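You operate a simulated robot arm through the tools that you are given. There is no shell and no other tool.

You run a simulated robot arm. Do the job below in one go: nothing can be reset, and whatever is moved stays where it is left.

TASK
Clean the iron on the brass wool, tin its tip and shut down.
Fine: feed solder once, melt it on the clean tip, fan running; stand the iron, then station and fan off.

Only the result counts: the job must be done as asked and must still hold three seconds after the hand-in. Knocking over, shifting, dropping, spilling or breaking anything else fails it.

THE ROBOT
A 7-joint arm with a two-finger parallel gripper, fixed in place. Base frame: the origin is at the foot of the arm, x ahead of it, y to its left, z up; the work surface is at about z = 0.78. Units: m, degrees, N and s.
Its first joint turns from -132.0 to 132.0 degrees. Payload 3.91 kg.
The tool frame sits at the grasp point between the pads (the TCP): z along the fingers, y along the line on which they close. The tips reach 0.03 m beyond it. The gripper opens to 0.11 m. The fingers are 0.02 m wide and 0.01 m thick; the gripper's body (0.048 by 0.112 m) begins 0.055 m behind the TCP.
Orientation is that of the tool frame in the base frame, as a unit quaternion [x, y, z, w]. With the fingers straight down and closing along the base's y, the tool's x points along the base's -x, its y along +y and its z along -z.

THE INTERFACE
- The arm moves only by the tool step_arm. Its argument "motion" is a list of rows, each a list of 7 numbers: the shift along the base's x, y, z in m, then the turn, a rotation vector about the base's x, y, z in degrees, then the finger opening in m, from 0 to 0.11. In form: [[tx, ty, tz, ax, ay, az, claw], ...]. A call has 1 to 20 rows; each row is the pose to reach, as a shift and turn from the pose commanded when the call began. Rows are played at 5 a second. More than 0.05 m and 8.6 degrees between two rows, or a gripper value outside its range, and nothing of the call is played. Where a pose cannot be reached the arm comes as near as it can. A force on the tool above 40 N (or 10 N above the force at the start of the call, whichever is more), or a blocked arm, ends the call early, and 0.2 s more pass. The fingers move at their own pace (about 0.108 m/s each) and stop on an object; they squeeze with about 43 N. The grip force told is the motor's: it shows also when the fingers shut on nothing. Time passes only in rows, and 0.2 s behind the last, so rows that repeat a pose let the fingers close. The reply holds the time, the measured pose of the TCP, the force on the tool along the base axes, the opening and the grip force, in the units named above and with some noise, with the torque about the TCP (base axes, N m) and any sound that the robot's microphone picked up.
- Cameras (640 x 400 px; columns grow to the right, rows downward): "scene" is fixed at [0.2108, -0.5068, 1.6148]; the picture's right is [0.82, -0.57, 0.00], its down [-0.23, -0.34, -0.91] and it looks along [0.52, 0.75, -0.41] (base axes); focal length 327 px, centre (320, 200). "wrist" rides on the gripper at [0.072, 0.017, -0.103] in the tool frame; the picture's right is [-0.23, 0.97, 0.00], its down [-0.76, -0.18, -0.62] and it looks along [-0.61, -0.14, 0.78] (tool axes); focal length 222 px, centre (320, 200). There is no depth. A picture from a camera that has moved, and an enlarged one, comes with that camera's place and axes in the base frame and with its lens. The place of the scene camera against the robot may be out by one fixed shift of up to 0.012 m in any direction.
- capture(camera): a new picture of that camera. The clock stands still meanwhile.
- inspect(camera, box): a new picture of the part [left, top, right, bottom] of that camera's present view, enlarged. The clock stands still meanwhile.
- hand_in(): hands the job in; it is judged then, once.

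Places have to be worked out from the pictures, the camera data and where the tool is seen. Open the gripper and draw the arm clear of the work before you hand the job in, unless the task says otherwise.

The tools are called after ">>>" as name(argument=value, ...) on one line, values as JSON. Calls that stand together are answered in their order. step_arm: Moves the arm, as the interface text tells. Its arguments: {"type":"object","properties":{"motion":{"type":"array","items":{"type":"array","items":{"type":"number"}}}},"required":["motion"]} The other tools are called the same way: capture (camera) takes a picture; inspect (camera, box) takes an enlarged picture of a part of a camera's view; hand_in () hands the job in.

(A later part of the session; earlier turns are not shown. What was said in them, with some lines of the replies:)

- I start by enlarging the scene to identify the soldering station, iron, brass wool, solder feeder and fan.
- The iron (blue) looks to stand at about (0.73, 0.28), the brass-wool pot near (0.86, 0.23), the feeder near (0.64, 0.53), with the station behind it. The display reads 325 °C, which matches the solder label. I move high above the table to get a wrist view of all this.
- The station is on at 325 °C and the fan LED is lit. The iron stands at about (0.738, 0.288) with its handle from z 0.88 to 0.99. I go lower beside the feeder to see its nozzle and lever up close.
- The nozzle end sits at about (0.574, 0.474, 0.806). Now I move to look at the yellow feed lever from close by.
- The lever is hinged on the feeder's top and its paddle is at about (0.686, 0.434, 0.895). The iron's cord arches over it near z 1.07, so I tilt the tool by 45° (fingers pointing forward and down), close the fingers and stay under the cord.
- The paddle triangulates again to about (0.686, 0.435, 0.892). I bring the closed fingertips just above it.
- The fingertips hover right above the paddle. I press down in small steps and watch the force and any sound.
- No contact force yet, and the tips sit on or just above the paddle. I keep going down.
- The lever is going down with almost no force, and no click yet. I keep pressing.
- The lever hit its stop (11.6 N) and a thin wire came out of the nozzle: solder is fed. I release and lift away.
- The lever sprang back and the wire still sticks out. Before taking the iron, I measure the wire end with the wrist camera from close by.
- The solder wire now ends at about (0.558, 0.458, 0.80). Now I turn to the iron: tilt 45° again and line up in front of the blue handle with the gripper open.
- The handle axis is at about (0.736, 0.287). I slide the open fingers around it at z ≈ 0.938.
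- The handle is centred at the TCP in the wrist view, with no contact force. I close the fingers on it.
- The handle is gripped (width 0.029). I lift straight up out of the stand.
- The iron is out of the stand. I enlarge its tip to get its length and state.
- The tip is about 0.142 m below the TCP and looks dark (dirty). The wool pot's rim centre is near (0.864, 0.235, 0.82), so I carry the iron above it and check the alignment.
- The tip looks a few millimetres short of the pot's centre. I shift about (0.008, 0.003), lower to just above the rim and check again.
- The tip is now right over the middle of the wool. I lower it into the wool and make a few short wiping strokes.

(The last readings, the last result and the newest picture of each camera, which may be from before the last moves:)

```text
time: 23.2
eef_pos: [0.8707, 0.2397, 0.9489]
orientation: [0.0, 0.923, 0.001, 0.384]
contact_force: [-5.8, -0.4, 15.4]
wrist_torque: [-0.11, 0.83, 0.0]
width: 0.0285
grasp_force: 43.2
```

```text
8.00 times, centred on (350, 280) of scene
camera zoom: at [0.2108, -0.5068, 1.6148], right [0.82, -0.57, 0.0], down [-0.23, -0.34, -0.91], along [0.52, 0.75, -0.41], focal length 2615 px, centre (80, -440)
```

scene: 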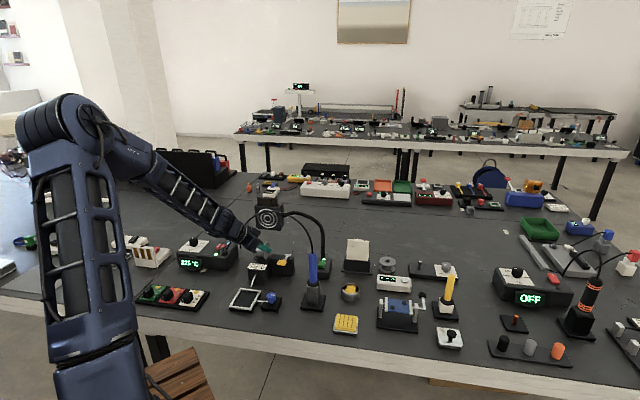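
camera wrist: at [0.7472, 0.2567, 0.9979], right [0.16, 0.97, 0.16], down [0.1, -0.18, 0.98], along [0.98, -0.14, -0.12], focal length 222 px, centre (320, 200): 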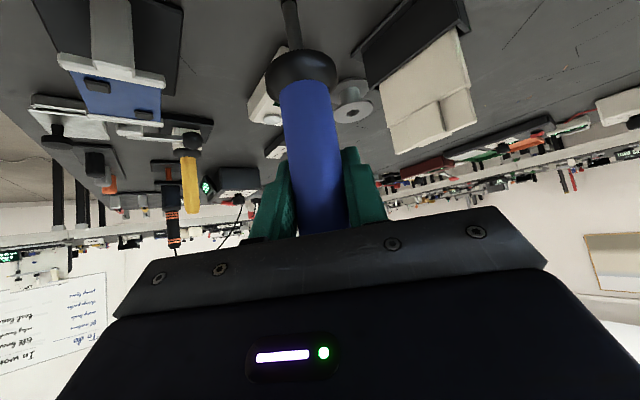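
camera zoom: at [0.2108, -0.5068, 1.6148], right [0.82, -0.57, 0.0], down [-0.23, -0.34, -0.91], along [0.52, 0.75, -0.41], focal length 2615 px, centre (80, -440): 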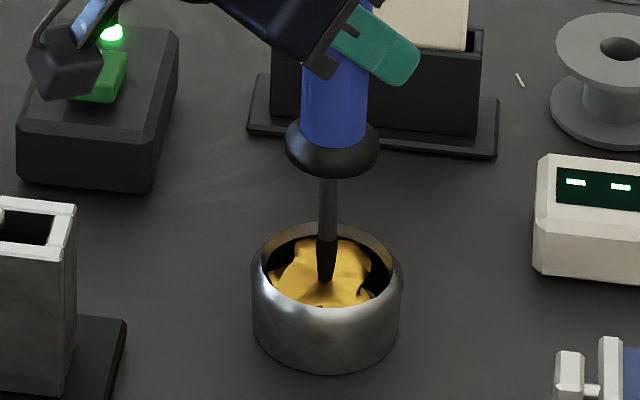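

The tip presses on the wool with about 17 N. I lift a little, dip again twice and look whether the tip got shiny.

>>> step_arm(motion=[[0, 0, 0.006, 0, 0, 0, 0.0], [0.003, 0, 0.006, 0, 0, 0, 0.0], [0.003, 0, 0.001, 0, 0, 0, 0.0], [-0.003, 0, 0.004, 0, 0, 0, 0.0], [-0.003, 0, 0.001, 0, 0, 0, 0.0], [0.0, 0.003, 0.004, 0, 0, 0, 0.0], [0.0, 0.003, 0.001, 0, 0, 0, 0.0], [0, 0, 0.006, 0, 0, 0, 0.0], [0, 0, 0.02, 0, 0, 0, 0.0], [0, 0, 0.04, 0, 0, 0, 0.0], [0, 0, 0.04, 0, 0, 0, 0.0]])

>>> inspect(camera="scene", box=[325, 255, 375, 305])

>>> inspect(camera="scene", box=[340, 260, 362, 282])

```text
time: 25.6
eef_pos: [0.8724, 0.2395, 0.9872]
orientation: [0.0, 0.924, 0.0, 0.383]
contact_force: [0.0, 0.1, -1.7]
wrist_torque: [-0.01, -0.02, 0.0]
width: 0.0283
grasp_force: 42.3
```

```text
8.00 times, centred on (350, 280) of scene
camera zoom: at [0.2108, -0.5068, 1.6148], right [0.82, -0.57, 0.0], down [-0.23, -0.34, -0.91], along [0.52, 0.75, -0.41], focal length 2615 px, centre (80, -440)
```

zoom: 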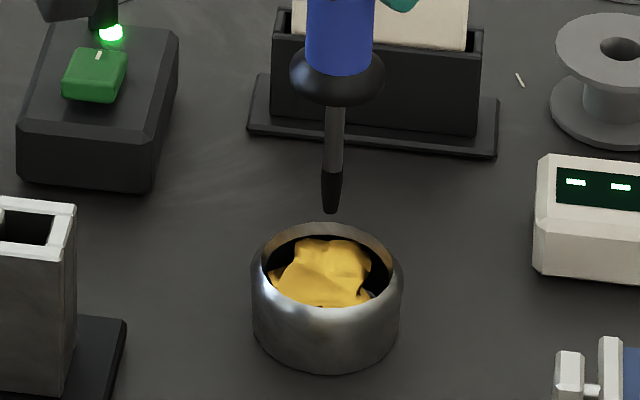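

```text
16.00 times, centred on (351, 271) of scene
camera zoom: at [0.2108, -0.5068, 1.6148], right [0.82, -0.57, 0.0], down [-0.23, -0.34, -0.91], along [0.52, 0.75, -0.41], focal length 5229 px, centre (-176, -936)
```

zoom: 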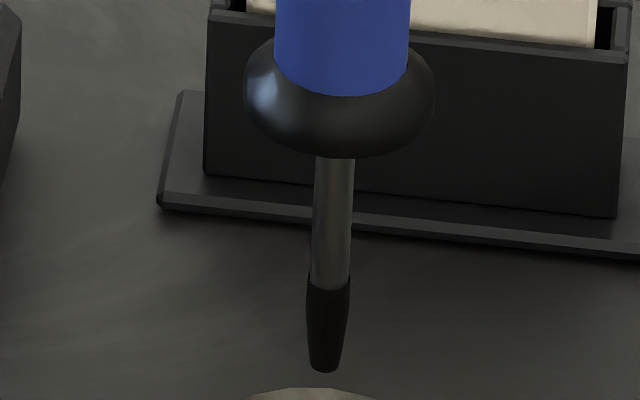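

The tip is still black, so it needs real rubbing. I press lightly again and make longer strokes across the wool.

>>> step_arm(motion=[[0, 0, -0.02, 0, 0, 0, 0.0], [0, 0, -0.034, 0, 0, 0, 0.0], [0, 0, -0.039, 0, 0, 0, 0.0], [0, 0.004, -0.039, 0, 0, 0, 0.0], [0, 0.008, -0.039, 0, 0, 0, 0.0], [0, 0.004, -0.039, 0, 0, 0, 0.0], [0, 0, -0.039, 0, 0, 0, 0.0], [0, -0.004, -0.039, 0, 0, 0, 0.0], [0, -0.008, -0.039, 0, 0, 0, 0.0], [0, -0.004, -0.039, 0, 0, 0, 0.0], [0, 0, -0.039, 0, 0, 0, 0.0], [0, 0.004, -0.039, 0, 0, 0, 0.0], [0, 0.008, -0.039, 0, 0, 0, 0.0], [0, 0, -0.039, 0, 0, 0, 0.0], [0, -0.006, -0.039, 0, 0, 0, 0.0], [0, 0, -0.039, 0, 0, 0, 0.0]])

>>> inspect(camera="scene", box=[325, 255, 375, 305])

```text
time: 29.0
eef_pos: [0.871, 0.2377, 0.9495]
orientation: [0.0, 0.924, 0.0, 0.383]
contact_force: [0.2, -5.0, 3.7]
wrist_torque: [-0.57, -0.04, 0.06]
width: 0.0285
grasp_force: 43.4
```

```text
8.00 times, centred on (350, 280) of scene
camera zoom: at [0.2108, -0.5068, 1.6148], right [0.82, -0.57, 0.0], down [-0.23, -0.34, -0.91], along [0.52, 0.75, -0.41], focal length 2615 px, centre (80, -440)
```

zoom: 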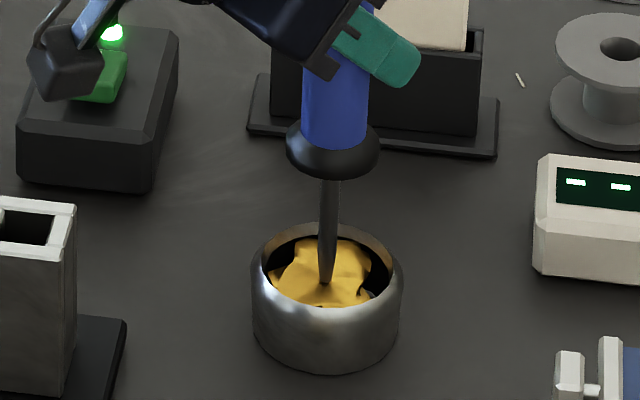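

The tip is now bright grey, so it is clean, and the pot has not moved. I lift out and carry the iron over to the fed wire, staying high.

>>> step_arm(motion=[[0, 0, 0.015, 0, 0, 0, 0.0], [0, 0, 0.035, 0, 0, 0, 0.0], [0, 0, 0.06, 0, 0, 0, 0.0], [-0.01, 0.005, 0.09, 0, 0, 0, 0.0], [-0.04, 0.025, 0.1, 0, 0, 0, 0.0], [-0.075, 0.05, 0.1, 0, 0, 0, 0.0], [-0.11, 0.075, 0.1, 0, 0, 0, 0.0], [-0.145, 0.1, 0.1, 0, 0, 0, 0.0], [-0.18, 0.125, 0.1, 0, 0, 0, 0.0], [-0.215, 0.15, 0.1, 0, 0, 0, 0.0], [-0.25, 0.175, 0.1, 0, 0, 0, 0.0], [-0.28, 0.195, 0.1, 0, 0, 0, 0.0], [-0.3, 0.21, 0.09, 0, 0, 0, 0.0], [-0.31, 0.215, 0.075, 0, 0, 0, 0.0], [-0.31, 0.215, 0.06, 0, 0, 0, 0.0], [-0.31, 0.215, 0.06, 0, 0, 0, 0.0]])

>>> inspect(camera="scene", box=[215, 230, 305, 310])

>>> capture(camera="wrist")

>>> inspect(camera="wrist", box=[240, 0, 400, 100])

```text
time: 32.4
eef_pos: [0.5615, 0.4542, 1.01]
orientation: [0.0, 0.924, 0.001, 0.383]
contact_force: [0.4, 0.3, -2.1]
wrist_torque: [-0.02, 0.01, -0.01]
width: 0.0286
grasp_force: 42.9
```

```text
5.00 times, centred on (260, 270) of scene
camera zoom: at [0.2108, -0.5068, 1.6148], right [0.82, -0.57, 0.0], down [-0.23, -0.34, -0.91], along [0.52, 0.75, -0.41], focal length 1634 px, centre (620, -150)
```

zoom: 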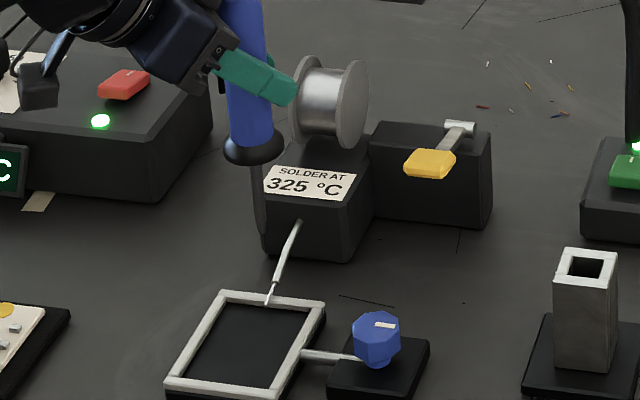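

```text
taken
camera wrist: at [0.4383, 0.4701, 1.0317], right [0.16, 0.97, 0.16], down [0.1, -0.18, 0.98], along [0.98, -0.14, -0.12], focal length 222 px, centre (320, 200)
```

wrist: 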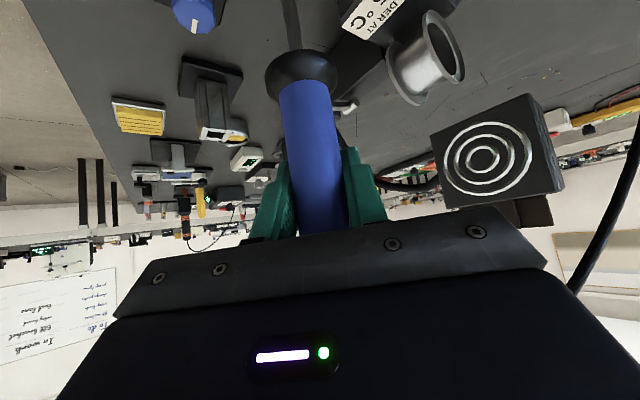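

```text
4.00 times, centred on (320, 50) of wrist
camera zoom: at [0.4383, 0.4701, 1.0317], right [0.16, 0.97, 0.16], down [0.1, -0.18, 0.98], along [0.98, -0.14, -0.12], focal length 888 px, centre (320, 800)
```

zoom: 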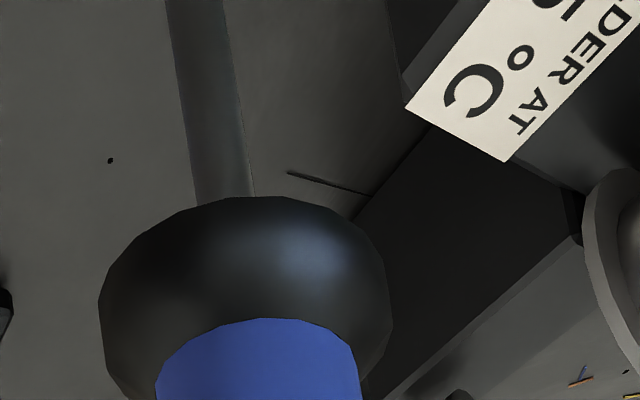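

The iron hovers above the wire. I enlarge around its tip and the wire end to compare their positions.

>>> inspect(camera="scene", box=[234, 256, 264, 296])

```text
10.00 times, centred on (249, 276) of scene
camera zoom: at [0.2108, -0.5068, 1.6148], right [0.82, -0.57, 0.0], down [-0.23, -0.34, -0.91], along [0.52, 0.75, -0.41], focal length 3268 px, centre (1030, -560)
```

zoom: 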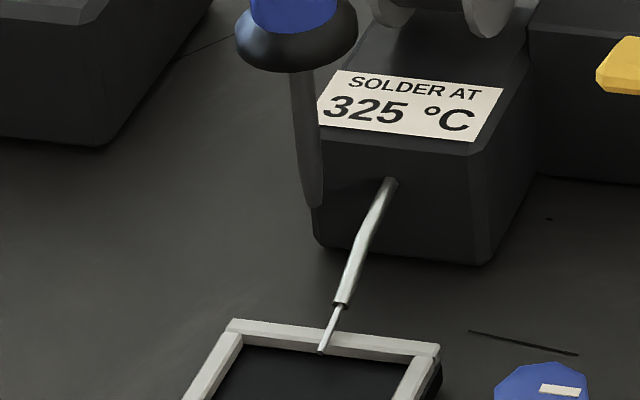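

The tip would land about 4 mm to the side of the wire. I correct by about +0.006 in y, lower to just above the wire and check.

>>> step_arm(motion=[[0.001, 0.006, -0.015, 0, 0, 0, 0.0], [0.001, 0.006, -0.03, 0, 0, 0, 0.0], [0.001, 0.006, -0.045, 0, 0, 0, 0.0], [0.001, 0.006, -0.052, 0, 0, 0, 0.0], [0.001, 0.006, -0.052, 0, 0, 0, 0.0]])

>>> inspect(camera="scene", box=[234, 256, 264, 296])

>>> inspect(camera="wrist", box=[240, 0, 400, 100])

```text
time: 33.6
eef_pos: [0.5634, 0.4612, 0.9566]
orientation: [-0.001, 0.924, 0.001, 0.383]
contact_force: [0.5, -0.1, -1.4]
wrist_torque: [0.01, -0.01, -0.03]
width: 0.0285
grasp_force: 43.3
```

```text
10.00 times, centred on (249, 276) of scene
camera zoom: at [0.2108, -0.5068, 1.6148], right [0.82, -0.57, 0.0], down [-0.23, -0.34, -0.91], along [0.52, 0.75, -0.41], focal length 3268 px, centre (1030, -560)
```

zoom: 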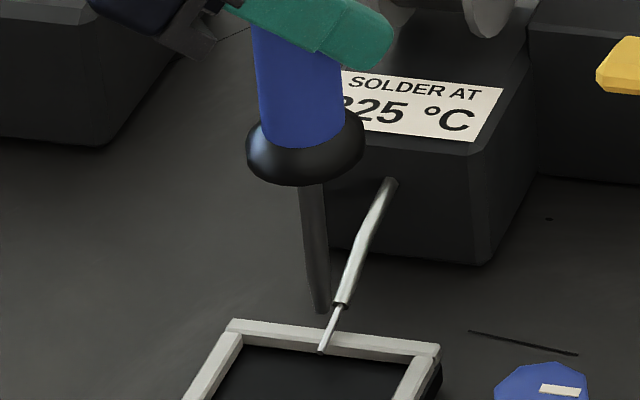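

```text
4.00 times, centred on (320, 50) of wrist
camera zoom: at [0.4393, 0.4766, 0.9785], right [0.16, 0.97, 0.16], down [0.1, -0.18, 0.98], along [0.98, -0.14, -0.12], focal length 888 px, centre (320, 800)
```

zoom: 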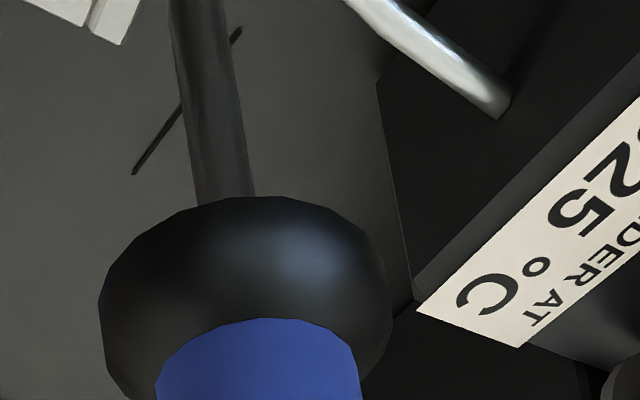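

The tip now lines up over the wire, about 14 mm above it. I lower slowly onto the wire and hold so it melts.

>>> step_arm(motion=[[0, 0, -0.004, 0, 0, 0, 0.0], [0, 0, -0.008, 0, 0, 0, 0.0], [0, 0, -0.011, 0, 0, 0, 0.0], [0, 0, -0.013, 0, 0, 0, 0.0], [0, 0, -0.013, 0, 0, 0, 0.0], [0, 0, -0.013, 0, 0, 0, 0.0]])

>>> inspect(camera="scene", box=[234, 256, 264, 296])

```text
time: 35.0
eef_pos: [0.5627, 0.4611, 0.9442]
orientation: [-0.001, 0.924, 0.0, 0.382]
contact_force: [-0.7, -0.7, -1.4]
wrist_torque: [0.01, -0.04, -0.02]
width: 0.0285
grasp_force: 42.5
```

```text
10.00 times, centred on (249, 276) of scene
camera zoom: at [0.2108, -0.5068, 1.6148], right [0.82, -0.57, 0.0], down [-0.23, -0.34, -0.91], along [0.52, 0.75, -0.41], focal length 3268 px, centre (1030, -560)
```

zoom: 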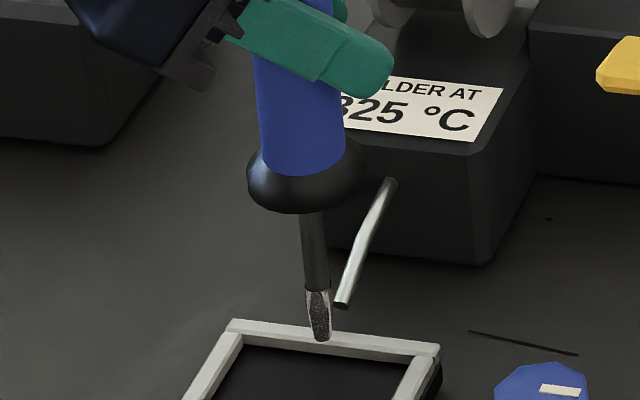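

The wire is gone and the tip now carries a silvery coat: tinned. I lift clear and carry the iron back above its stand.

>>> step_arm(motion=[[0, 0, 0.02, 0, 0, 0, 0.0], [0, 0, 0.05, 0, 0, 0, 0.0], [0, 0, 0.085, 0, 0, 0, 0.0], [0.01, -0.01, 0.11, 0, 0, 0, 0.0], [0.035, -0.035, 0.116, 0, 0, 0, 0.0], [0.065, -0.065, 0.116, 0, 0, 0, 0.0], [0.095, -0.095, 0.116, 0, 0, 0, 0.0], [0.125, -0.125, 0.116, 0, 0, 0, 0.0], [0.15, -0.15, 0.116, 0, 0, 0, 0.0], [0.165, -0.167, 0.116, 0, 0, 0, 0.0], [0.172, -0.174, 0.11, 0, 0, 0, 0.0], [0.172, -0.174, 0.1, 0, 0, 0, 0.0], [0.172, -0.174, 0.1, 0, 0, 0, 0.0]])

>>> inspect(camera="scene", box=[285, 245, 345, 305])

>>> capture(camera="wrist")

>>> inspect(camera="scene", box=[303, 255, 323, 285])

```text
time: 37.8
eef_pos: [0.7355, 0.2873, 1.0428]
orientation: [0.0, 0.924, 0.0, 0.382]
contact_force: [-0.6, 0.7, -2.3]
wrist_torque: [-0.03, -0.02, -0.02]
width: 0.0282
grasp_force: 43.0
```

```text
6.67 times, centred on (315, 275) of scene
camera zoom: at [0.2108, -0.5068, 1.6148], right [0.82, -0.57, 0.0], down [-0.23, -0.34, -0.91], along [0.52, 0.75, -0.41], focal length 2179 px, centre (353, -300)
```

zoom: 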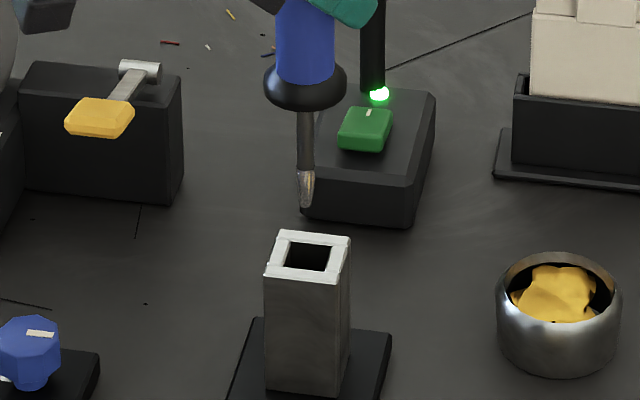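

```text
taken
camera wrist: at [0.611, 0.3038, 1.0648], right [0.16, 0.97, 0.16], down [0.1, -0.18, 0.98], along [0.98, -0.14, -0.12], focal length 222 px, centre (320, 200)
```

wrist: 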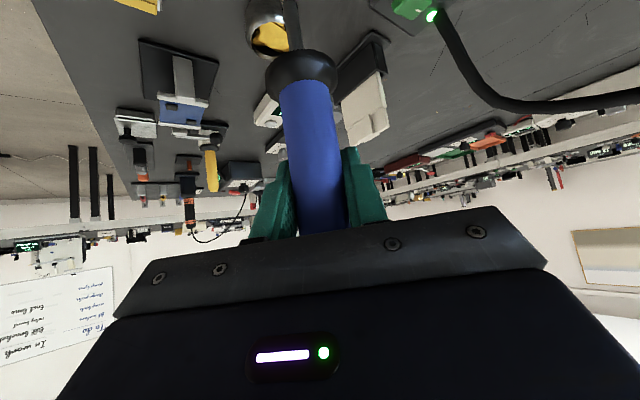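

```text
13.33 times, centred on (313, 270) of scene
camera zoom: at [0.2108, -0.5068, 1.6148], right [0.82, -0.57, 0.0], down [-0.23, -0.34, -0.91], along [0.52, 0.75, -0.41], focal length 4358 px, centre (413, -733)
```

zoom: 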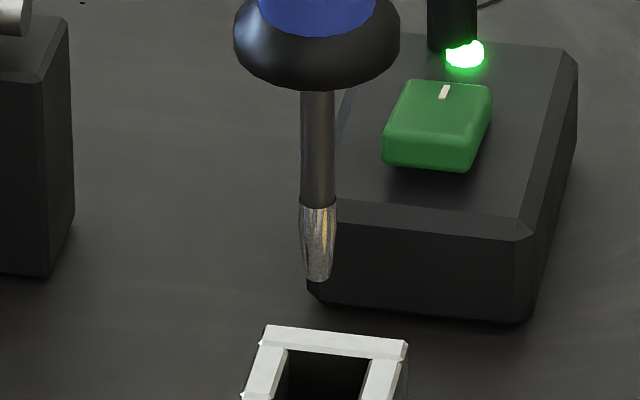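

The tip is shiny with solder. The geometry matches the pose I lifted from, so I lower it so that the tip just enters the stand, then check.

>>> step_arm(motion=[[0, 0, -0.015, 0, 0, 0, 0.0], [0, 0, -0.03, 0, 0, 0, 0.0], [0, 0, -0.042, 0, 0, 0, 0.0], [0, 0, -0.05, 0, 0, 0, 0.0], [0, 0, -0.055, 0, 0, 0, 0.0], [0, 0, -0.055, 0, 0, 0, 0.0]])

>>> inspect(camera="scene", box=[295, 260, 335, 300])

```text
time: 39.2
eef_pos: [0.7349, 0.2868, 0.989]
orientation: [-0.001, 0.924, 0.0, 0.382]
contact_force: [-0.3, 0.1, -1.1]
wrist_torque: [0.02, 0.01, -0.03]
width: 0.0286
grasp_force: 43.1
```

```text
10.00 times, centred on (315, 280) of scene
camera zoom: at [0.2108, -0.5068, 1.6148], right [0.82, -0.57, 0.0], down [-0.23, -0.34, -0.91], along [0.52, 0.75, -0.41], focal length 3268 px, centre (370, -600)
```

zoom: 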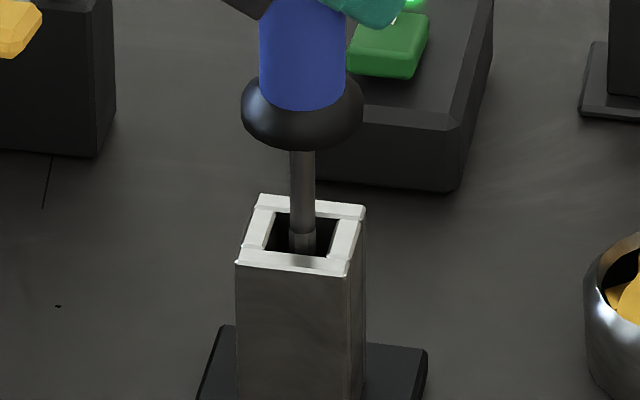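

The tip has entered the stand's opening with no contact. I continue down to the original seat height.

>>> step_arm(motion=[[0, 0, -0.012, 0, 0, 0, 0.0], [0, 0, -0.024, 0, 0, 0, 0.0], [0, 0, -0.034, 0, 0, 0, 0.0], [0, 0, -0.042, 0, 0, 0, 0.0], [0, 0, -0.047, 0, 0, 0, 0.0], [0, 0, -0.05, 0, 0, 0, 0.0], [0, 0, -0.05, 0, 0, 0, 0.0]])

>>> inspect(camera="scene", box=[295, 255, 335, 305])

```text
time: 40.8
eef_pos: [0.7361, 0.2864, 0.9383]
orientation: [-0.002, 0.924, 0.001, 0.383]
contact_force: [-1.3, 0.2, -0.8]
wrist_torque: [-0.02, -0.04, -0.03]
width: 0.0284
grasp_force: 43.6
```

```text
8.00 times, centred on (315, 280) of scene
camera zoom: at [0.2108, -0.5068, 1.6148], right [0.82, -0.57, 0.0], down [-0.23, -0.34, -0.91], along [0.52, 0.75, -0.41], focal length 2615 px, centre (360, -440)
```

zoom: 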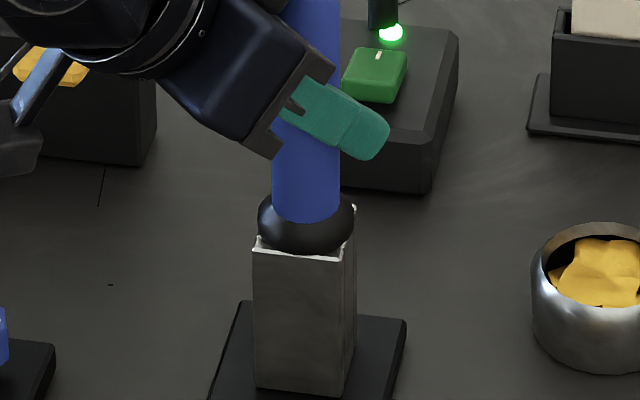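

The collar sits at the stand's mouth. I lower 3 mm more to feel the seat before letting go.

>>> step_arm(motion=[[0, 0, -0.002, 0, 0, 0, 0.0], [0, 0, -0.003, 0, 0, 0, 0.0], [0, 0, -0.003, 0, 0, 0, 0.0]])

```text
time: 41.6
eef_pos: [0.7354, 0.2868, 0.9381]
orientation: [-0.001, 0.923, 0.001, 0.385]
contact_force: [-8.7, 1.1, 35.7]
wrist_torque: [-0.36, 0.29, -0.05]
width: 0.0285
grasp_force: 42.5
```

It is firmly seated (35 N). I ease back up those 3 mm to unload, then open the fingers.

>>> step_arm(motion=[[0, 0, 0.0025, 0, 0, 0, 0.0], [0, 0, 0.0028, 0, 0, 0, 0.0], [0, 0, 0.0028, 0, 0, 0, 0.03], [0, 0, 0.0028, 0, 0, 0, 0.045], [0, 0, 0.0028, 0, 0, 0, 0.07], [0, 0, 0.0028, 0, 0, 0, 0.11], [0, 0, 0.0028, 0, 0, 0, 0.11]])

>>> inspect(camera="scene", box=[295, 245, 335, 305])

>>> capture(camera="wrist")

```text
time: 43.2
eef_pos: [0.7349, 0.2855, 0.9387]
orientation: [-0.001, 0.924, 0.0, 0.383]
contact_force: [0.5, 0.3, -0.4]
wrist_torque: [0.02, 0.0, -0.02]
width: 0.1097
grasp_force: 0.0
```

```text
6.67 times, centred on (315, 275) of scene
camera zoom: at [0.2108, -0.5068, 1.6148], right [0.82, -0.57, 0.0], down [-0.23, -0.34, -0.91], along [0.52, 0.75, -0.41], focal length 2179 px, centre (353, -300)
```

zoom: 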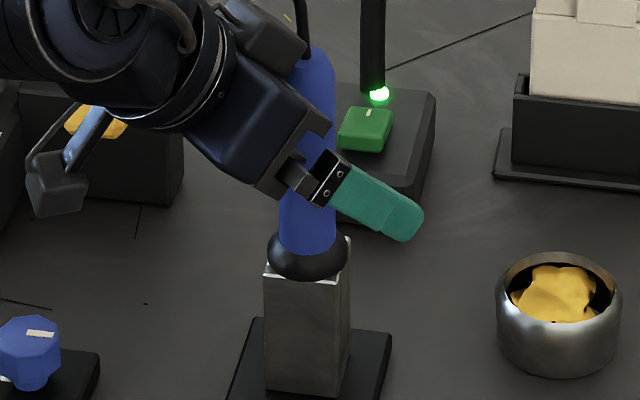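

```text
taken
camera wrist: at [0.6109, 0.3028, 0.9606], right [0.16, 0.97, 0.16], down [0.1, -0.18, 0.98], along [0.98, -0.14, -0.12], focal length 222 px, centre (320, 200)
```

wrist: 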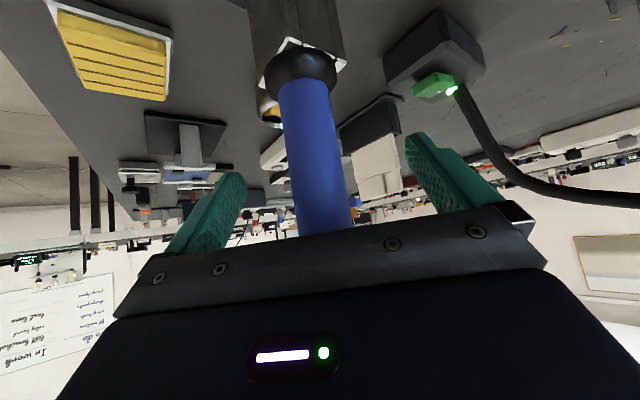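

The iron stands free just as before. I back the open gripper off, straighten the tool and move toward the station to look at its red switch.

>>> step_arm(motion=[[-0.03, 0, 0.005, 0, 0, 0, 0.11], [-0.06, 0, 0.01, 0, 0, 0, 0.11], [-0.09, 0, 0.02, 0, 0, 0, 0.11], [-0.125, 0.0, 0.04, 0, 0, 0, 0.11], [-0.15, 0.02, 0.06, 0, 7.5, 0, 0.11], [-0.175, 0.05, 0.09, 0, 15, 0, 0.09], [-0.2, 0.08, 0.11, 0, 22.5, 0, 0.06], [-0.22, 0.11, 0.13, 0, 30, 0, 0.03], [-0.23, 0.145, 0.14, 0, 37.5, 0, 0.0], [-0.235, 0.18, 0.14, 0, 45, 0, 0.0], [-0.235, 0.22, 0.14, 0, 45, 0, 0.0], [-0.235, 0.265, 0.14, 0, 45, 0, 0.0], [-0.235, 0.31, 0.14, 0, 45, 0, 0.0], [-0.235, 0.355, 0.12, 0, 45, 0, 0.0], [-0.235, 0.395, 0.1, 0, 45, 0, 0.0], [-0.235, 0.415, 0.07, 0, 45, 0, 0.0], [-0.235, 0.415, 0.06, 0, 45, 0, 0.0], [-0.235, 0.415, 0.06, 0, 45, 0, 0.0]])

>>> capture(camera="wrist")

>>> inspect(camera="wrist", box=[280, 80, 440, 200])

>>> capture(camera="scene")

```text
time: 47.0
eef_pos: [0.4971, 0.7017, 0.9994]
orientation: [-0.001, 1.0, 0.0, 0.0]
contact_force: [0.7, -0.1, -0.8]
wrist_torque: [0.0, 0.01, -0.01]
width: 0.0
grasp_force: 37.5
```

```text
taken
camera wrist: at [0.4257, 0.7184, 1.1029], right [0.23, 0.97, 0.0], down [0.76, -0.18, 0.62], along [0.61, -0.14, -0.78], focal length 222 px, centre (320, 200)
```

wrist: 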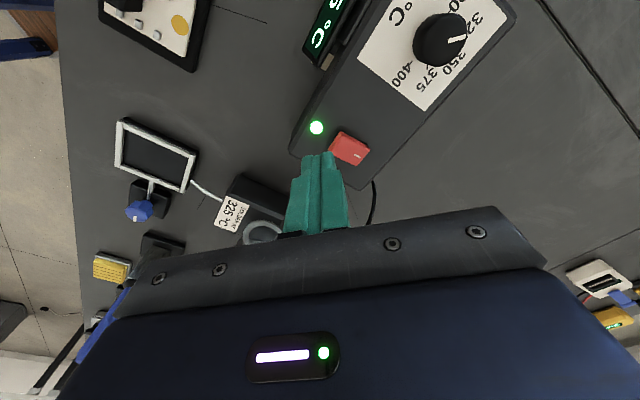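

```text
3.33 times, centred on (360, 140) of wrist
camera zoom: at [0.4257, 0.7184, 1.1029], right [0.23, 0.97, 0.0], down [0.76, -0.18, 0.62], along [0.61, -0.14, -0.78], focal length 740 px, centre (187, 400)
```

zoom: 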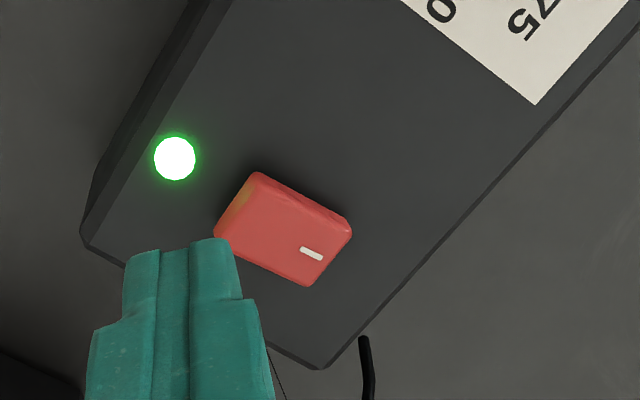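

```text
taken
```

scene: 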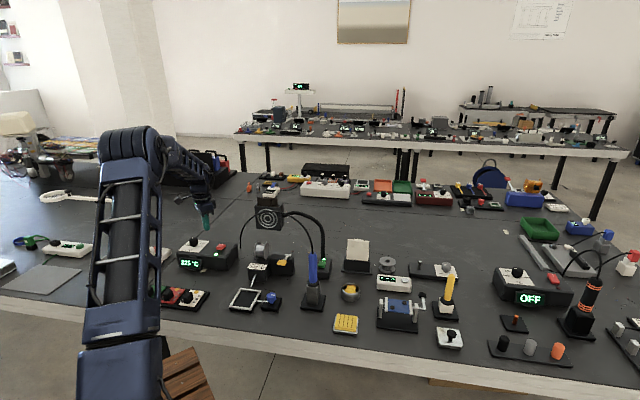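

I compare the rocker here (on) with the same kind of rocker on the other station (off) to see which end to press.

>>> inspect(camera="scene", box=[206, 234, 232, 258])

>>> inspect(camera="scene", box=[536, 266, 566, 290])

>>> inspect(camera="scene", box=[310, 250, 336, 274])

>>> inspect(camera="wrist", box=[325, 120, 375, 175])

```text
16.00 times, centred on (219, 246) of scene
camera zoom: at [0.2108, -0.5068, 1.6148], right [0.82, -0.57, 0.0], down [-0.23, -0.34, -0.91], along [0.52, 0.75, -0.41], focal length 5229 px, centre (1936, -536)
```

zoom: 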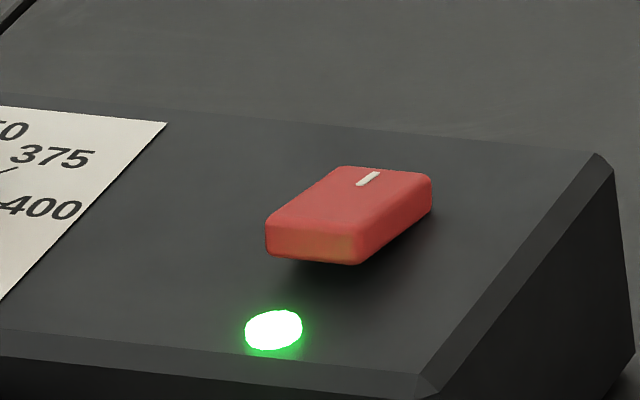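

```text
16.00 times, centred on (551, 278) of scene
camera zoom: at [0.2108, -0.5068, 1.6148], right [0.82, -0.57, 0.0], down [-0.23, -0.34, -0.91], along [0.52, 0.75, -0.41], focal length 5229 px, centre (-3376, -1048)
```

zoom: 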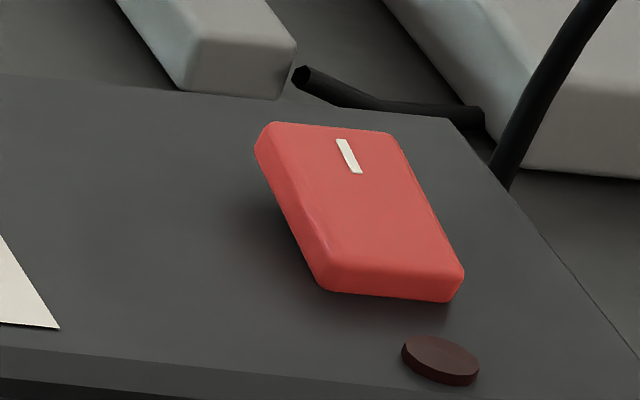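

```text
16.00 times, centred on (323, 262) of scene
camera zoom: at [0.2108, -0.5068, 1.6148], right [0.82, -0.57, 0.0], down [-0.23, -0.34, -0.91], along [0.52, 0.75, -0.41], focal length 5229 px, centre (272, -792)
```

zoom: 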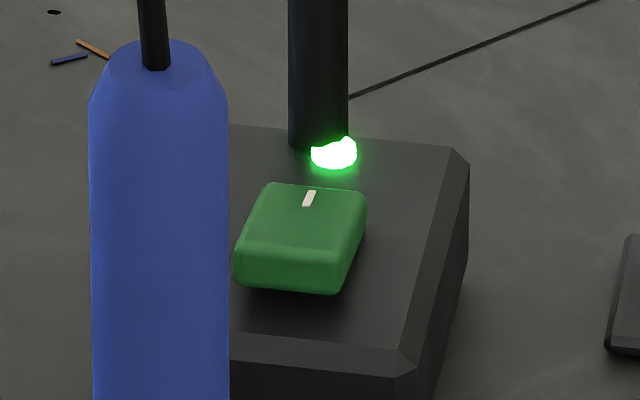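

```text
7.27 times, centred on (350, 148) of wrist
camera zoom: at [0.4257, 0.7184, 1.1029], right [0.23, 0.97, 0.0], down [0.76, -0.18, 0.62], along [0.61, -0.14, -0.78], focal length 1615 px, centre (102, 582)
```

zoom: 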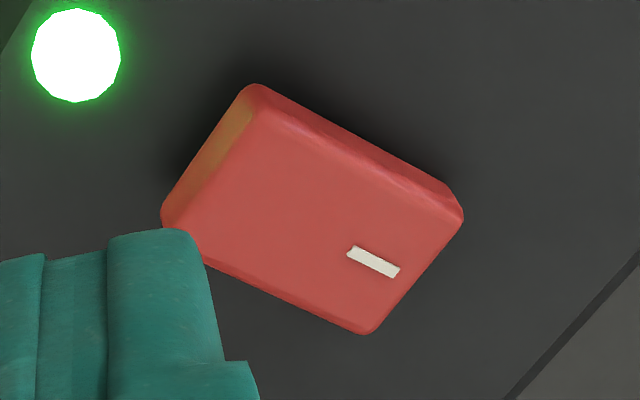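

On this station the marked rear end is down and the front end next to the LED is raised; on the OFF station it is the other way. So I press the raised front end at about (0.535, 0.715), starting by hovering over it.

>>> step_arm(motion=[[0.015, 0.006, -0.03, 0, 0, 0, 0.0], [0.0355, 0.014, -0.06, 0, 0, 0, 0.0], [0.0355, 0.014, -0.086, 0, 0, 0, 0.0], [0.0355, 0.014, -0.086, 0, 0, 0, 0.0]])

>>> inspect(camera="wrist", box=[260, 110, 380, 230])

>>> inspect(camera="scene", box=[200, 224, 240, 258])

```text
time: 48.0
eef_pos: [0.534, 0.7119, 0.9112]
orientation: [0.0, 1.0, 0.0, 0.0]
contact_force: [0.2, -0.5, 0.2]
wrist_torque: [0.0, 0.01, -0.01]
width: 0.0001
grasp_force: 38.1
```

```text
3.33 times, centred on (320, 170) of wrist
camera zoom: at [0.4621, 0.7301, 1.0154], right [0.23, 0.97, 0.0], down [0.76, -0.18, 0.62], along [0.61, -0.14, -0.78], focal length 740 px, centre (320, 300)
```

zoom: 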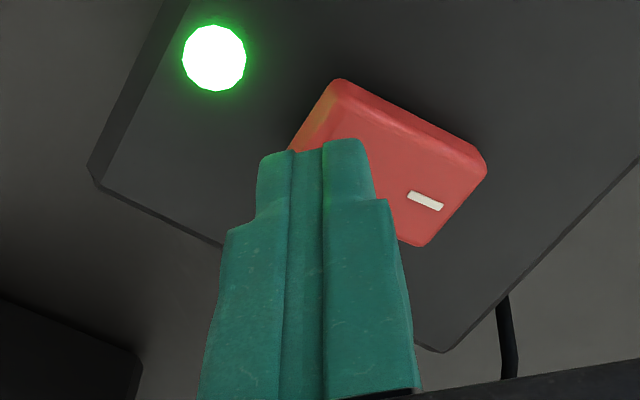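

```text
11.76 times, centred on (220, 241) of scene
camera zoom: at [0.2108, -0.5068, 1.6148], right [0.82, -0.57, 0.0], down [-0.23, -0.34, -0.91], along [0.52, 0.75, -0.41], focal length 3845 px, centre (1496, -282)
```

zoom: 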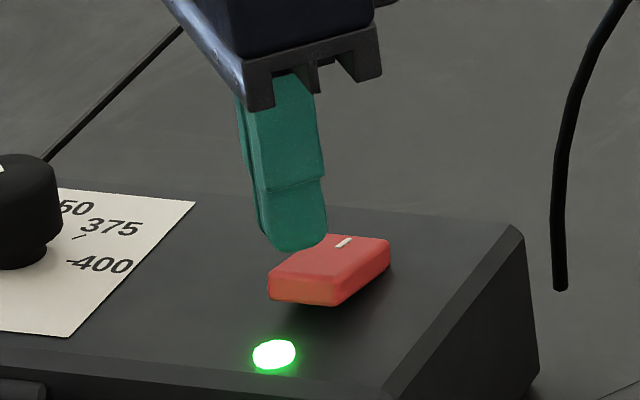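

The tip is right above the raised half, a touch toward its edge. I shift 3 mm in x and press down gently.

>>> step_arm(motion=[[0.003, 0.001, -0.006, 0, 0, 0, 0.0], [0.003, 0.001, -0.012, 0, 0, 0, 0.0], [0.003, 0.001, -0.016, 0, 0, 0, 0.0], [0.003, 0.001, -0.019, 0, 0, 0, 0.0], [0.003, 0.001, -0.019, 0, 0, 0, 0.0]])

>>> inspect(camera="scene", box=[180, 224, 240, 275])

```text
time: 49.2
eef_pos: [0.5369, 0.7158, 0.8941]
orientation: [0.0, 1.0, 0.001, 0.001]
contact_force: [-3.2, -5.6, 14.9]
wrist_torque: [-0.1, -0.06, -0.02]
width: 0.0
grasp_force: 37.7
```

```text
7.84 times, centred on (210, 250) of scene
camera zoom: at [0.2108, -0.5068, 1.6148], right [0.82, -0.57, 0.0], down [-0.23, -0.34, -0.91], along [0.52, 0.75, -0.41], focal length 2563 px, centre (1183, -188)
```

zoom: 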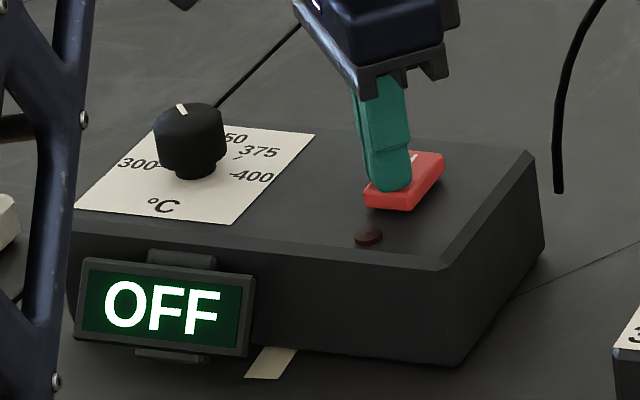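

The station reads OFF and its LED is dark. Now the fan: its rocker is near (0.855, 0.411, 0.83) with the raised end facing away from the post. I lift well above the cord, cross over and hover near it with the tool vertical and yawed 45°, to stay clear of the post and the feed lever.

>>> step_arm(motion=[[0, 0, 0.045, 0, 0, 0, 0.0], [0, 0, 0.095, 0, 0, 0, 0.0], [0, 0, 0.145, 0, 0, 0, 0.0], [0, 0, 0.195, 0, 0, 0, 0.0], [0, 0, 0.24, 0, 0, 0, 0.0], [0.0, -0.03, 0.275, 0, 0, 0, 0.0], [0.02, -0.07, 0.29, 0, 0, 6, 0.0], [0.04, -0.11, 0.29, 0, 0, 12, 0.0], [0.06, -0.15, 0.29, 0, 0, 18, 0.0], [0.08, -0.185, 0.29, 0, 0, 24, 0.0], [0.105, -0.22, 0.29, 0, 0, 30, 0.0], [0.13, -0.255, 0.29, 0, 0, 36, 0.0], [0.16, -0.285, 0.29, 0, 0, 42, 0.0], [0.195, -0.315, 0.29, 0, 0, 45, 0.0], [0.225, -0.345, 0.28, 0, 0, 45, 0.0], [0.25, -0.36, 0.25, 0, 0, 45, 0.0], [0.26, -0.365, 0.21, 0, 0, 45, 0.0], [0.26, -0.365, 0.19, 0, 0, 45, 0.0], [0.26, -0.365, 0.19, 0, 0, 45, 0.0]])

>>> capture(camera="wrist")

>>> capture(camera="scene")

>>> inspect(camera="scene", box=[230, 170, 370, 290])

```text
time: 53.2
eef_pos: [0.7972, 0.3512, 1.0844]
orientation: [-0.383, 0.924, 0.0, 0.0]
contact_force: [-0.3, -0.2, 1.6]
wrist_torque: [-0.02, 0.0, -0.03]
width: 0.0002
grasp_force: 37.5
```

```text
taken
camera wrist: at [0.7356, 0.3126, 1.1882], right [-0.53, 0.85, 0.0], down [0.66, 0.41, 0.62], along [0.53, 0.33, -0.78], focal length 222 px, centre (320, 200)
```

wrist: 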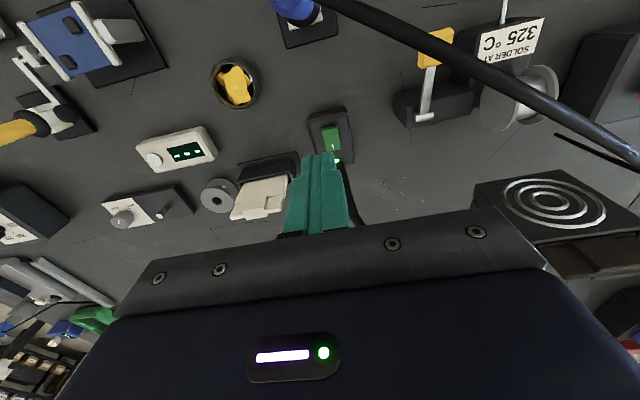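

```text
taken
```

scene: 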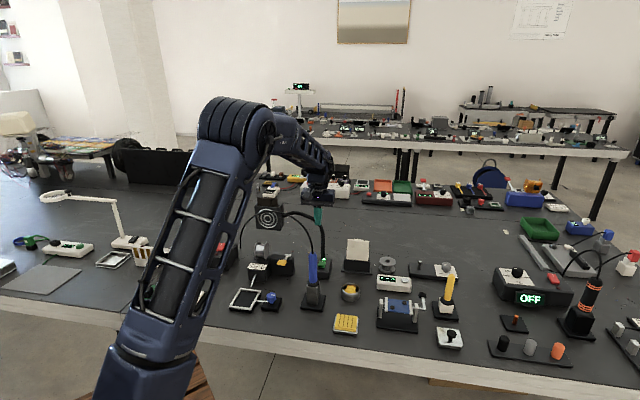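

```text
3.33 times, centred on (300, 230) of scene
camera zoom: at [0.2108, -0.5068, 1.6148], right [0.82, -0.57, 0.0], down [-0.23, -0.34, -0.91], along [0.52, 0.75, -0.41], focal length 1089 px, centre (387, 100)
```

zoom: 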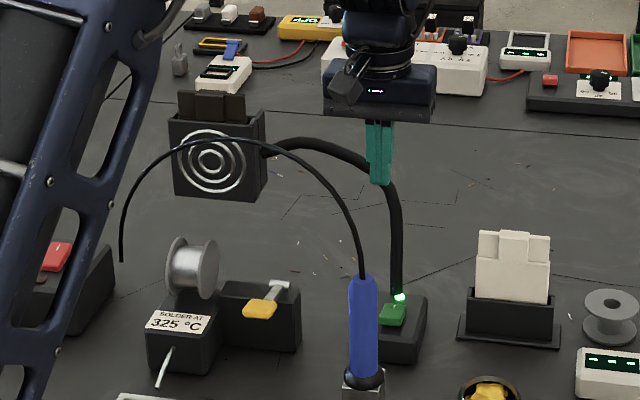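

The arm stays well above the cord. I zoom in on the fan switch to place it accurately.

>>> inspect(camera="wrist", box=[290, 90, 370, 180])

```text
4.44 times, centred on (330, 135) of wrist
camera zoom: at [0.7356, 0.3126, 1.1882], right [-0.53, 0.85, 0.0], down [0.66, 0.41, 0.62], along [0.53, 0.33, -0.78], focal length 987 px, centre (276, 489)
```

zoom: 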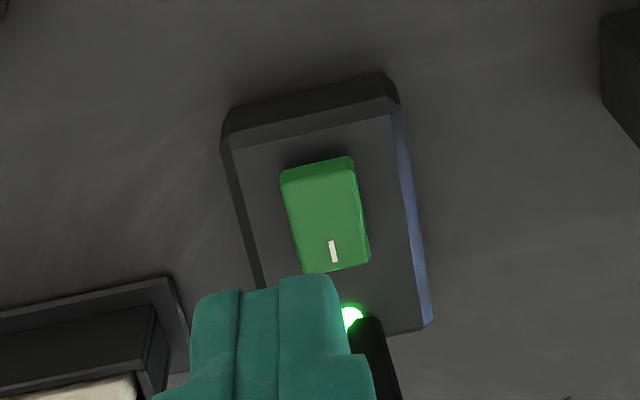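

The rocker's centre is at (0.856, 0.410), and the raised end to press is near (0.8445, 0.400, 0.837). I move over it and lower to about 17 mm above.

>>> step_arm(motion=[[0.023, 0.024, -0.02, 0, 0, 0, 0.0], [0.0465, 0.049, -0.04, 0, 0, 0, 0.0], [0.0465, 0.049, -0.085, 0, 0, 0, 0.0], [0.0465, 0.049, -0.13, 0, 0, 0, 0.0], [0.0465, 0.049, -0.17, 0, 0, 0, 0.0], [0.0465, 0.049, -0.197, 0, 0, 0, 0.0], [0.0465, 0.049, -0.197, 0, 0, 0, 0.0]])

>>> inspect(camera="wrist", box=[260, 90, 400, 210])

>>> inspect(camera="scene", box=[270, 200, 370, 280])

```text
time: 54.8
eef_pos: [0.8426, 0.399, 0.8864]
orientation: [-0.383, 0.924, 0.0, 0.0]
contact_force: [-0.1, -0.5, 0.4]
wrist_torque: [-0.02, -0.02, 0.05]
width: 0.0002
grasp_force: 37.8
```

```text
3.33 times, centred on (330, 150) of wrist
camera zoom: at [0.7804, 0.3606, 0.9904], right [-0.53, 0.85, 0.0], down [0.66, 0.41, 0.62], along [0.53, 0.33, -0.78], focal length 740 px, centre (287, 367)
```

zoom: 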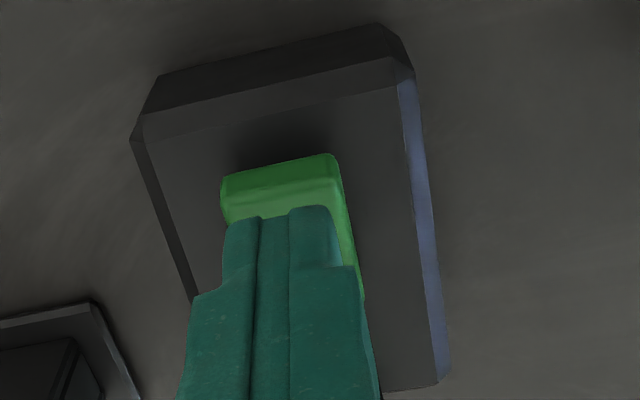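

```text
5.00 times, centred on (320, 240) of scene
camera zoom: at [0.2108, -0.5068, 1.6148], right [0.82, -0.57, 0.0], down [-0.23, -0.34, -0.91], along [0.52, 0.75, -0.41], focal length 1634 px, centre (320, 0)
```

zoom: 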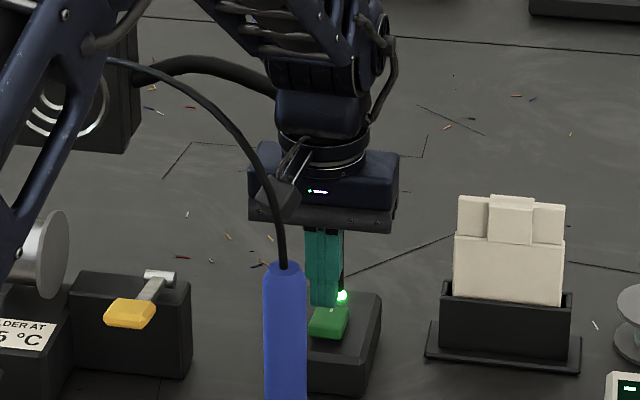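

The fingertip sits over the raised half with no contact. I press down gently.

>>> step_arm(motion=[[0, 0, -0.008, 0, 0, 0, 0.0], [0, 0, -0.014, 0, 0, 0, 0.0], [0, 0, -0.018, 0, 0, 0, 0.0], [0, 0, -0.021, 0, 0, 0, 0.0], [0, 0, -0.021, 0, 0, 0, 0.0]])

>>> inspect(camera="scene", box=[300, 245, 350, 280])

```text
time: 56.0
eef_pos: [0.845, 0.4013, 0.8648]
orientation: [-0.383, 0.924, 0.0, 0.001]
contact_force: [1.1, -0.9, 0.7]
wrist_torque: [-0.03, -0.03, -0.01]
width: 0.0
grasp_force: 37.8
```

```text
11.43 times, centred on (325, 262) of scene
camera zoom: at [0.2108, -0.5068, 1.6148], right [0.82, -0.57, 0.0], down [-0.23, -0.34, -0.91], along [0.52, 0.75, -0.41], focal length 3735 px, centre (263, -514)
```

zoom: 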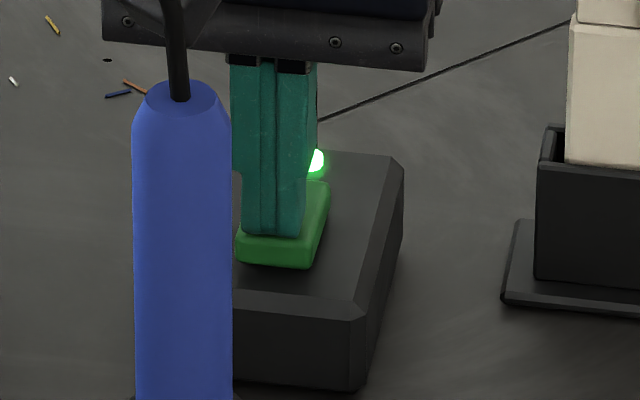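

Just about at contact, with the fan LED still lit. I press a few more millimetres.

>>> step_arm(motion=[[0, 0, -0.002, 0, 0, 0, 0.0], [0, 0, -0.004, 0, 0, 0, 0.0], [0, 0, -0.005, 0, 0, 0, 0.0], [0, 0, -0.005, 0, 0, 0, 0.0]])

>>> inspect(camera="scene", box=[300, 245, 350, 280])

```text
time: 57.0
eef_pos: [0.8446, 0.4009, 0.8642]
orientation: [-0.383, 0.924, 0.001, 0.002]
contact_force: [-6.6, -6.0, 36.4]
wrist_torque: [0.13, -0.01, -0.1]
width: 0.0
grasp_force: 37.6
```

```text
11.43 times, centred on (325, 262) of scene
camera zoom: at [0.2108, -0.5068, 1.6148], right [0.82, -0.57, 0.0], down [-0.23, -0.34, -0.91], along [0.52, 0.75, -0.41], focal length 3735 px, centre (263, -514)
```

zoom: 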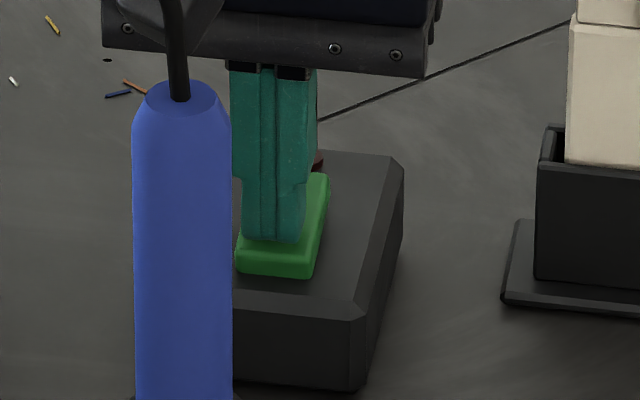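

The fan's LED is dark and the rocker has tipped over. I lift straight up and go back over the cord along the same high route to a clear spot.

>>> step_arm(motion=[[0, 0, 0.02, 0, 0, 0, 0.0], [0, 0, 0.06, 0, 0, 0, 0.0], [0, 0, 0.105, 0, 0, 0, 0.0], [0, 0, 0.15, 0, 0, 0, 0.0], [-0.01, -0.01, 0.195, 0, 0, 0, 0.0], [-0.03, -0.03, 0.235, 0, 0, 0, 0.0], [-0.0465, -0.049, 0.27, 0, 0, 0, 0.0], [-0.075, -0.035, 0.305, 0, 0, 0, 0.0], [-0.11, -0.01, 0.32, 0, 0, 0, 0.0], [-0.145, 0.02, 0.325, 0, 0, -6, 0.0], [-0.175, 0.05, 0.325, 0, 0, -12, 0.03], [-0.205, 0.07, 0.325, 0, 0, -18, 0.06], [-0.24, 0.09, 0.325, 0, 0, -24, 0.09], [-0.28, 0.11, 0.325, 0, 0, -30, 0.11], [-0.32, 0.13, 0.335, 0, 0, -36, 0.11], [-0.35, 0.14, 0.345, 0, 0, -42, 0.11], [-0.36, 0.145, 0.345, 0, 0, -45, 0.11], [-0.36, 0.145, 0.345, 0, 0, -45, 0.11]])

>>> capture(camera="scene")

>>> inspect(camera="scene", box=[160, 180, 360, 320])

>>> inspect(camera="scene", box=[270, 230, 370, 310])

>>> capture(camera="wrist")

```text
time: 60.8
eef_pos: [0.4851, 0.5438, 1.2072]
orientation: [0.0, 1.0, 0.0, 0.0]
contact_force: [-0.6, 0.1, -0.9]
wrist_torque: [0.01, -0.01, -0.01]
width: 0.1101
grasp_force: 0.0
```

```text
taken
```

scene: 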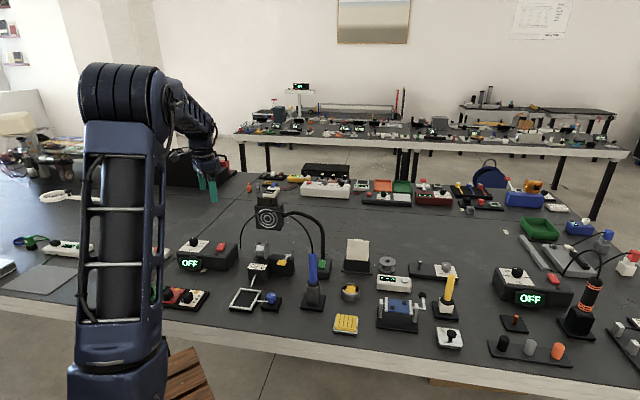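

```text
2.86 times, centred on (260, 250) of scene
camera zoom: at [0.2108, -0.5068, 1.6148], right [0.82, -0.57, 0.0], down [-0.23, -0.34, -0.91], along [0.52, 0.75, -0.41], focal length 934 px, centre (491, 57)
```

zoom: 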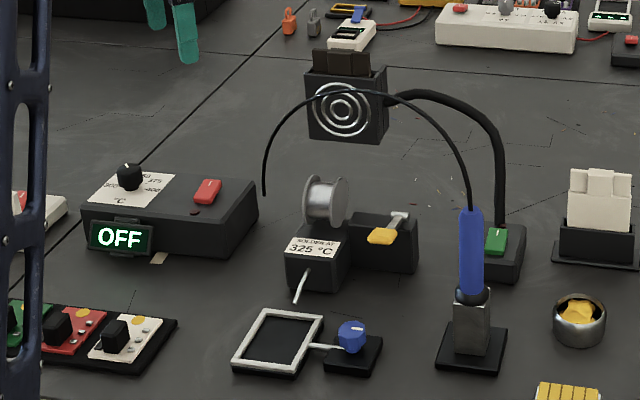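

```text
5.00 times, centred on (320, 270) of scene
camera zoom: at [0.2108, -0.5068, 1.6148], right [0.82, -0.57, 0.0], down [-0.23, -0.34, -0.91], along [0.52, 0.75, -0.41], focal length 1634 px, centre (320, -150)
```

zoom: 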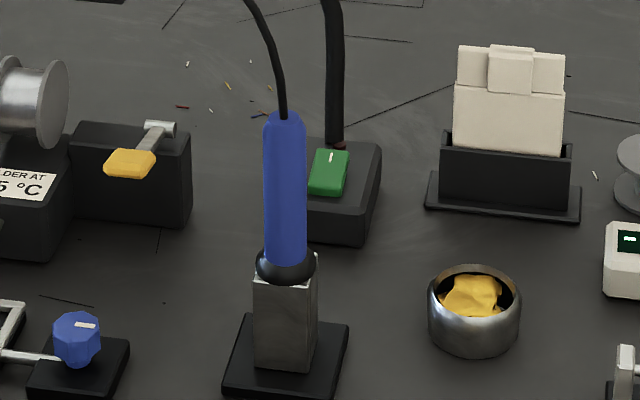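

```text
taken
camera wrist: at [0.4125, 0.5618, 1.3101], right [0.23, 0.97, 0.0], down [0.76, -0.18, 0.62], along [0.61, -0.14, -0.78], focal length 222 px, centre (320, 200)
```

wrist: 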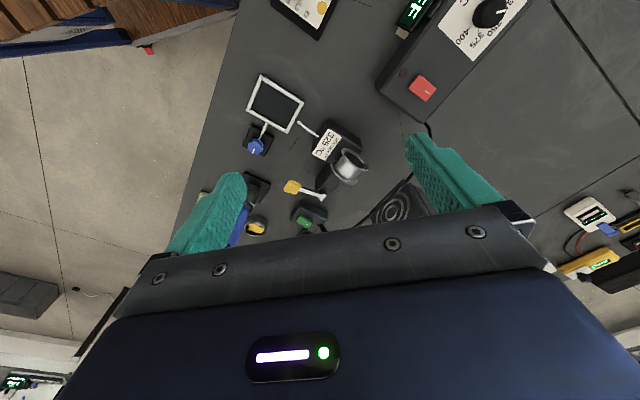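

The iron stands upright with its tip tinned. The station reads OFF, the fan LED is dark, and everything else looks unmoved. The gripper is open and clear of the work, so I hand in.

>>> hand_in()

```text
The job is handed in.
```

The job is done and handed in; I have not been told how it was judged.

- **Cleaning:** the first dips in the brass wool left the tip black. Longer strokes turned it bright grey, and the pot did not move.
- **Tinning:** I pressed the feed lever once, with the station at 325 °C and the fan running. The wire melted on the clean tip and left a shiny coat.
- **Shutdown:** I stood the iron back in its holder, then switched the station off, then the fan. The last picture shows the display reading OFF and the fan's LED dark.

Nothing else looked moved or knocked over in the final pictures. The gripper is open and the arm is clear of the work.
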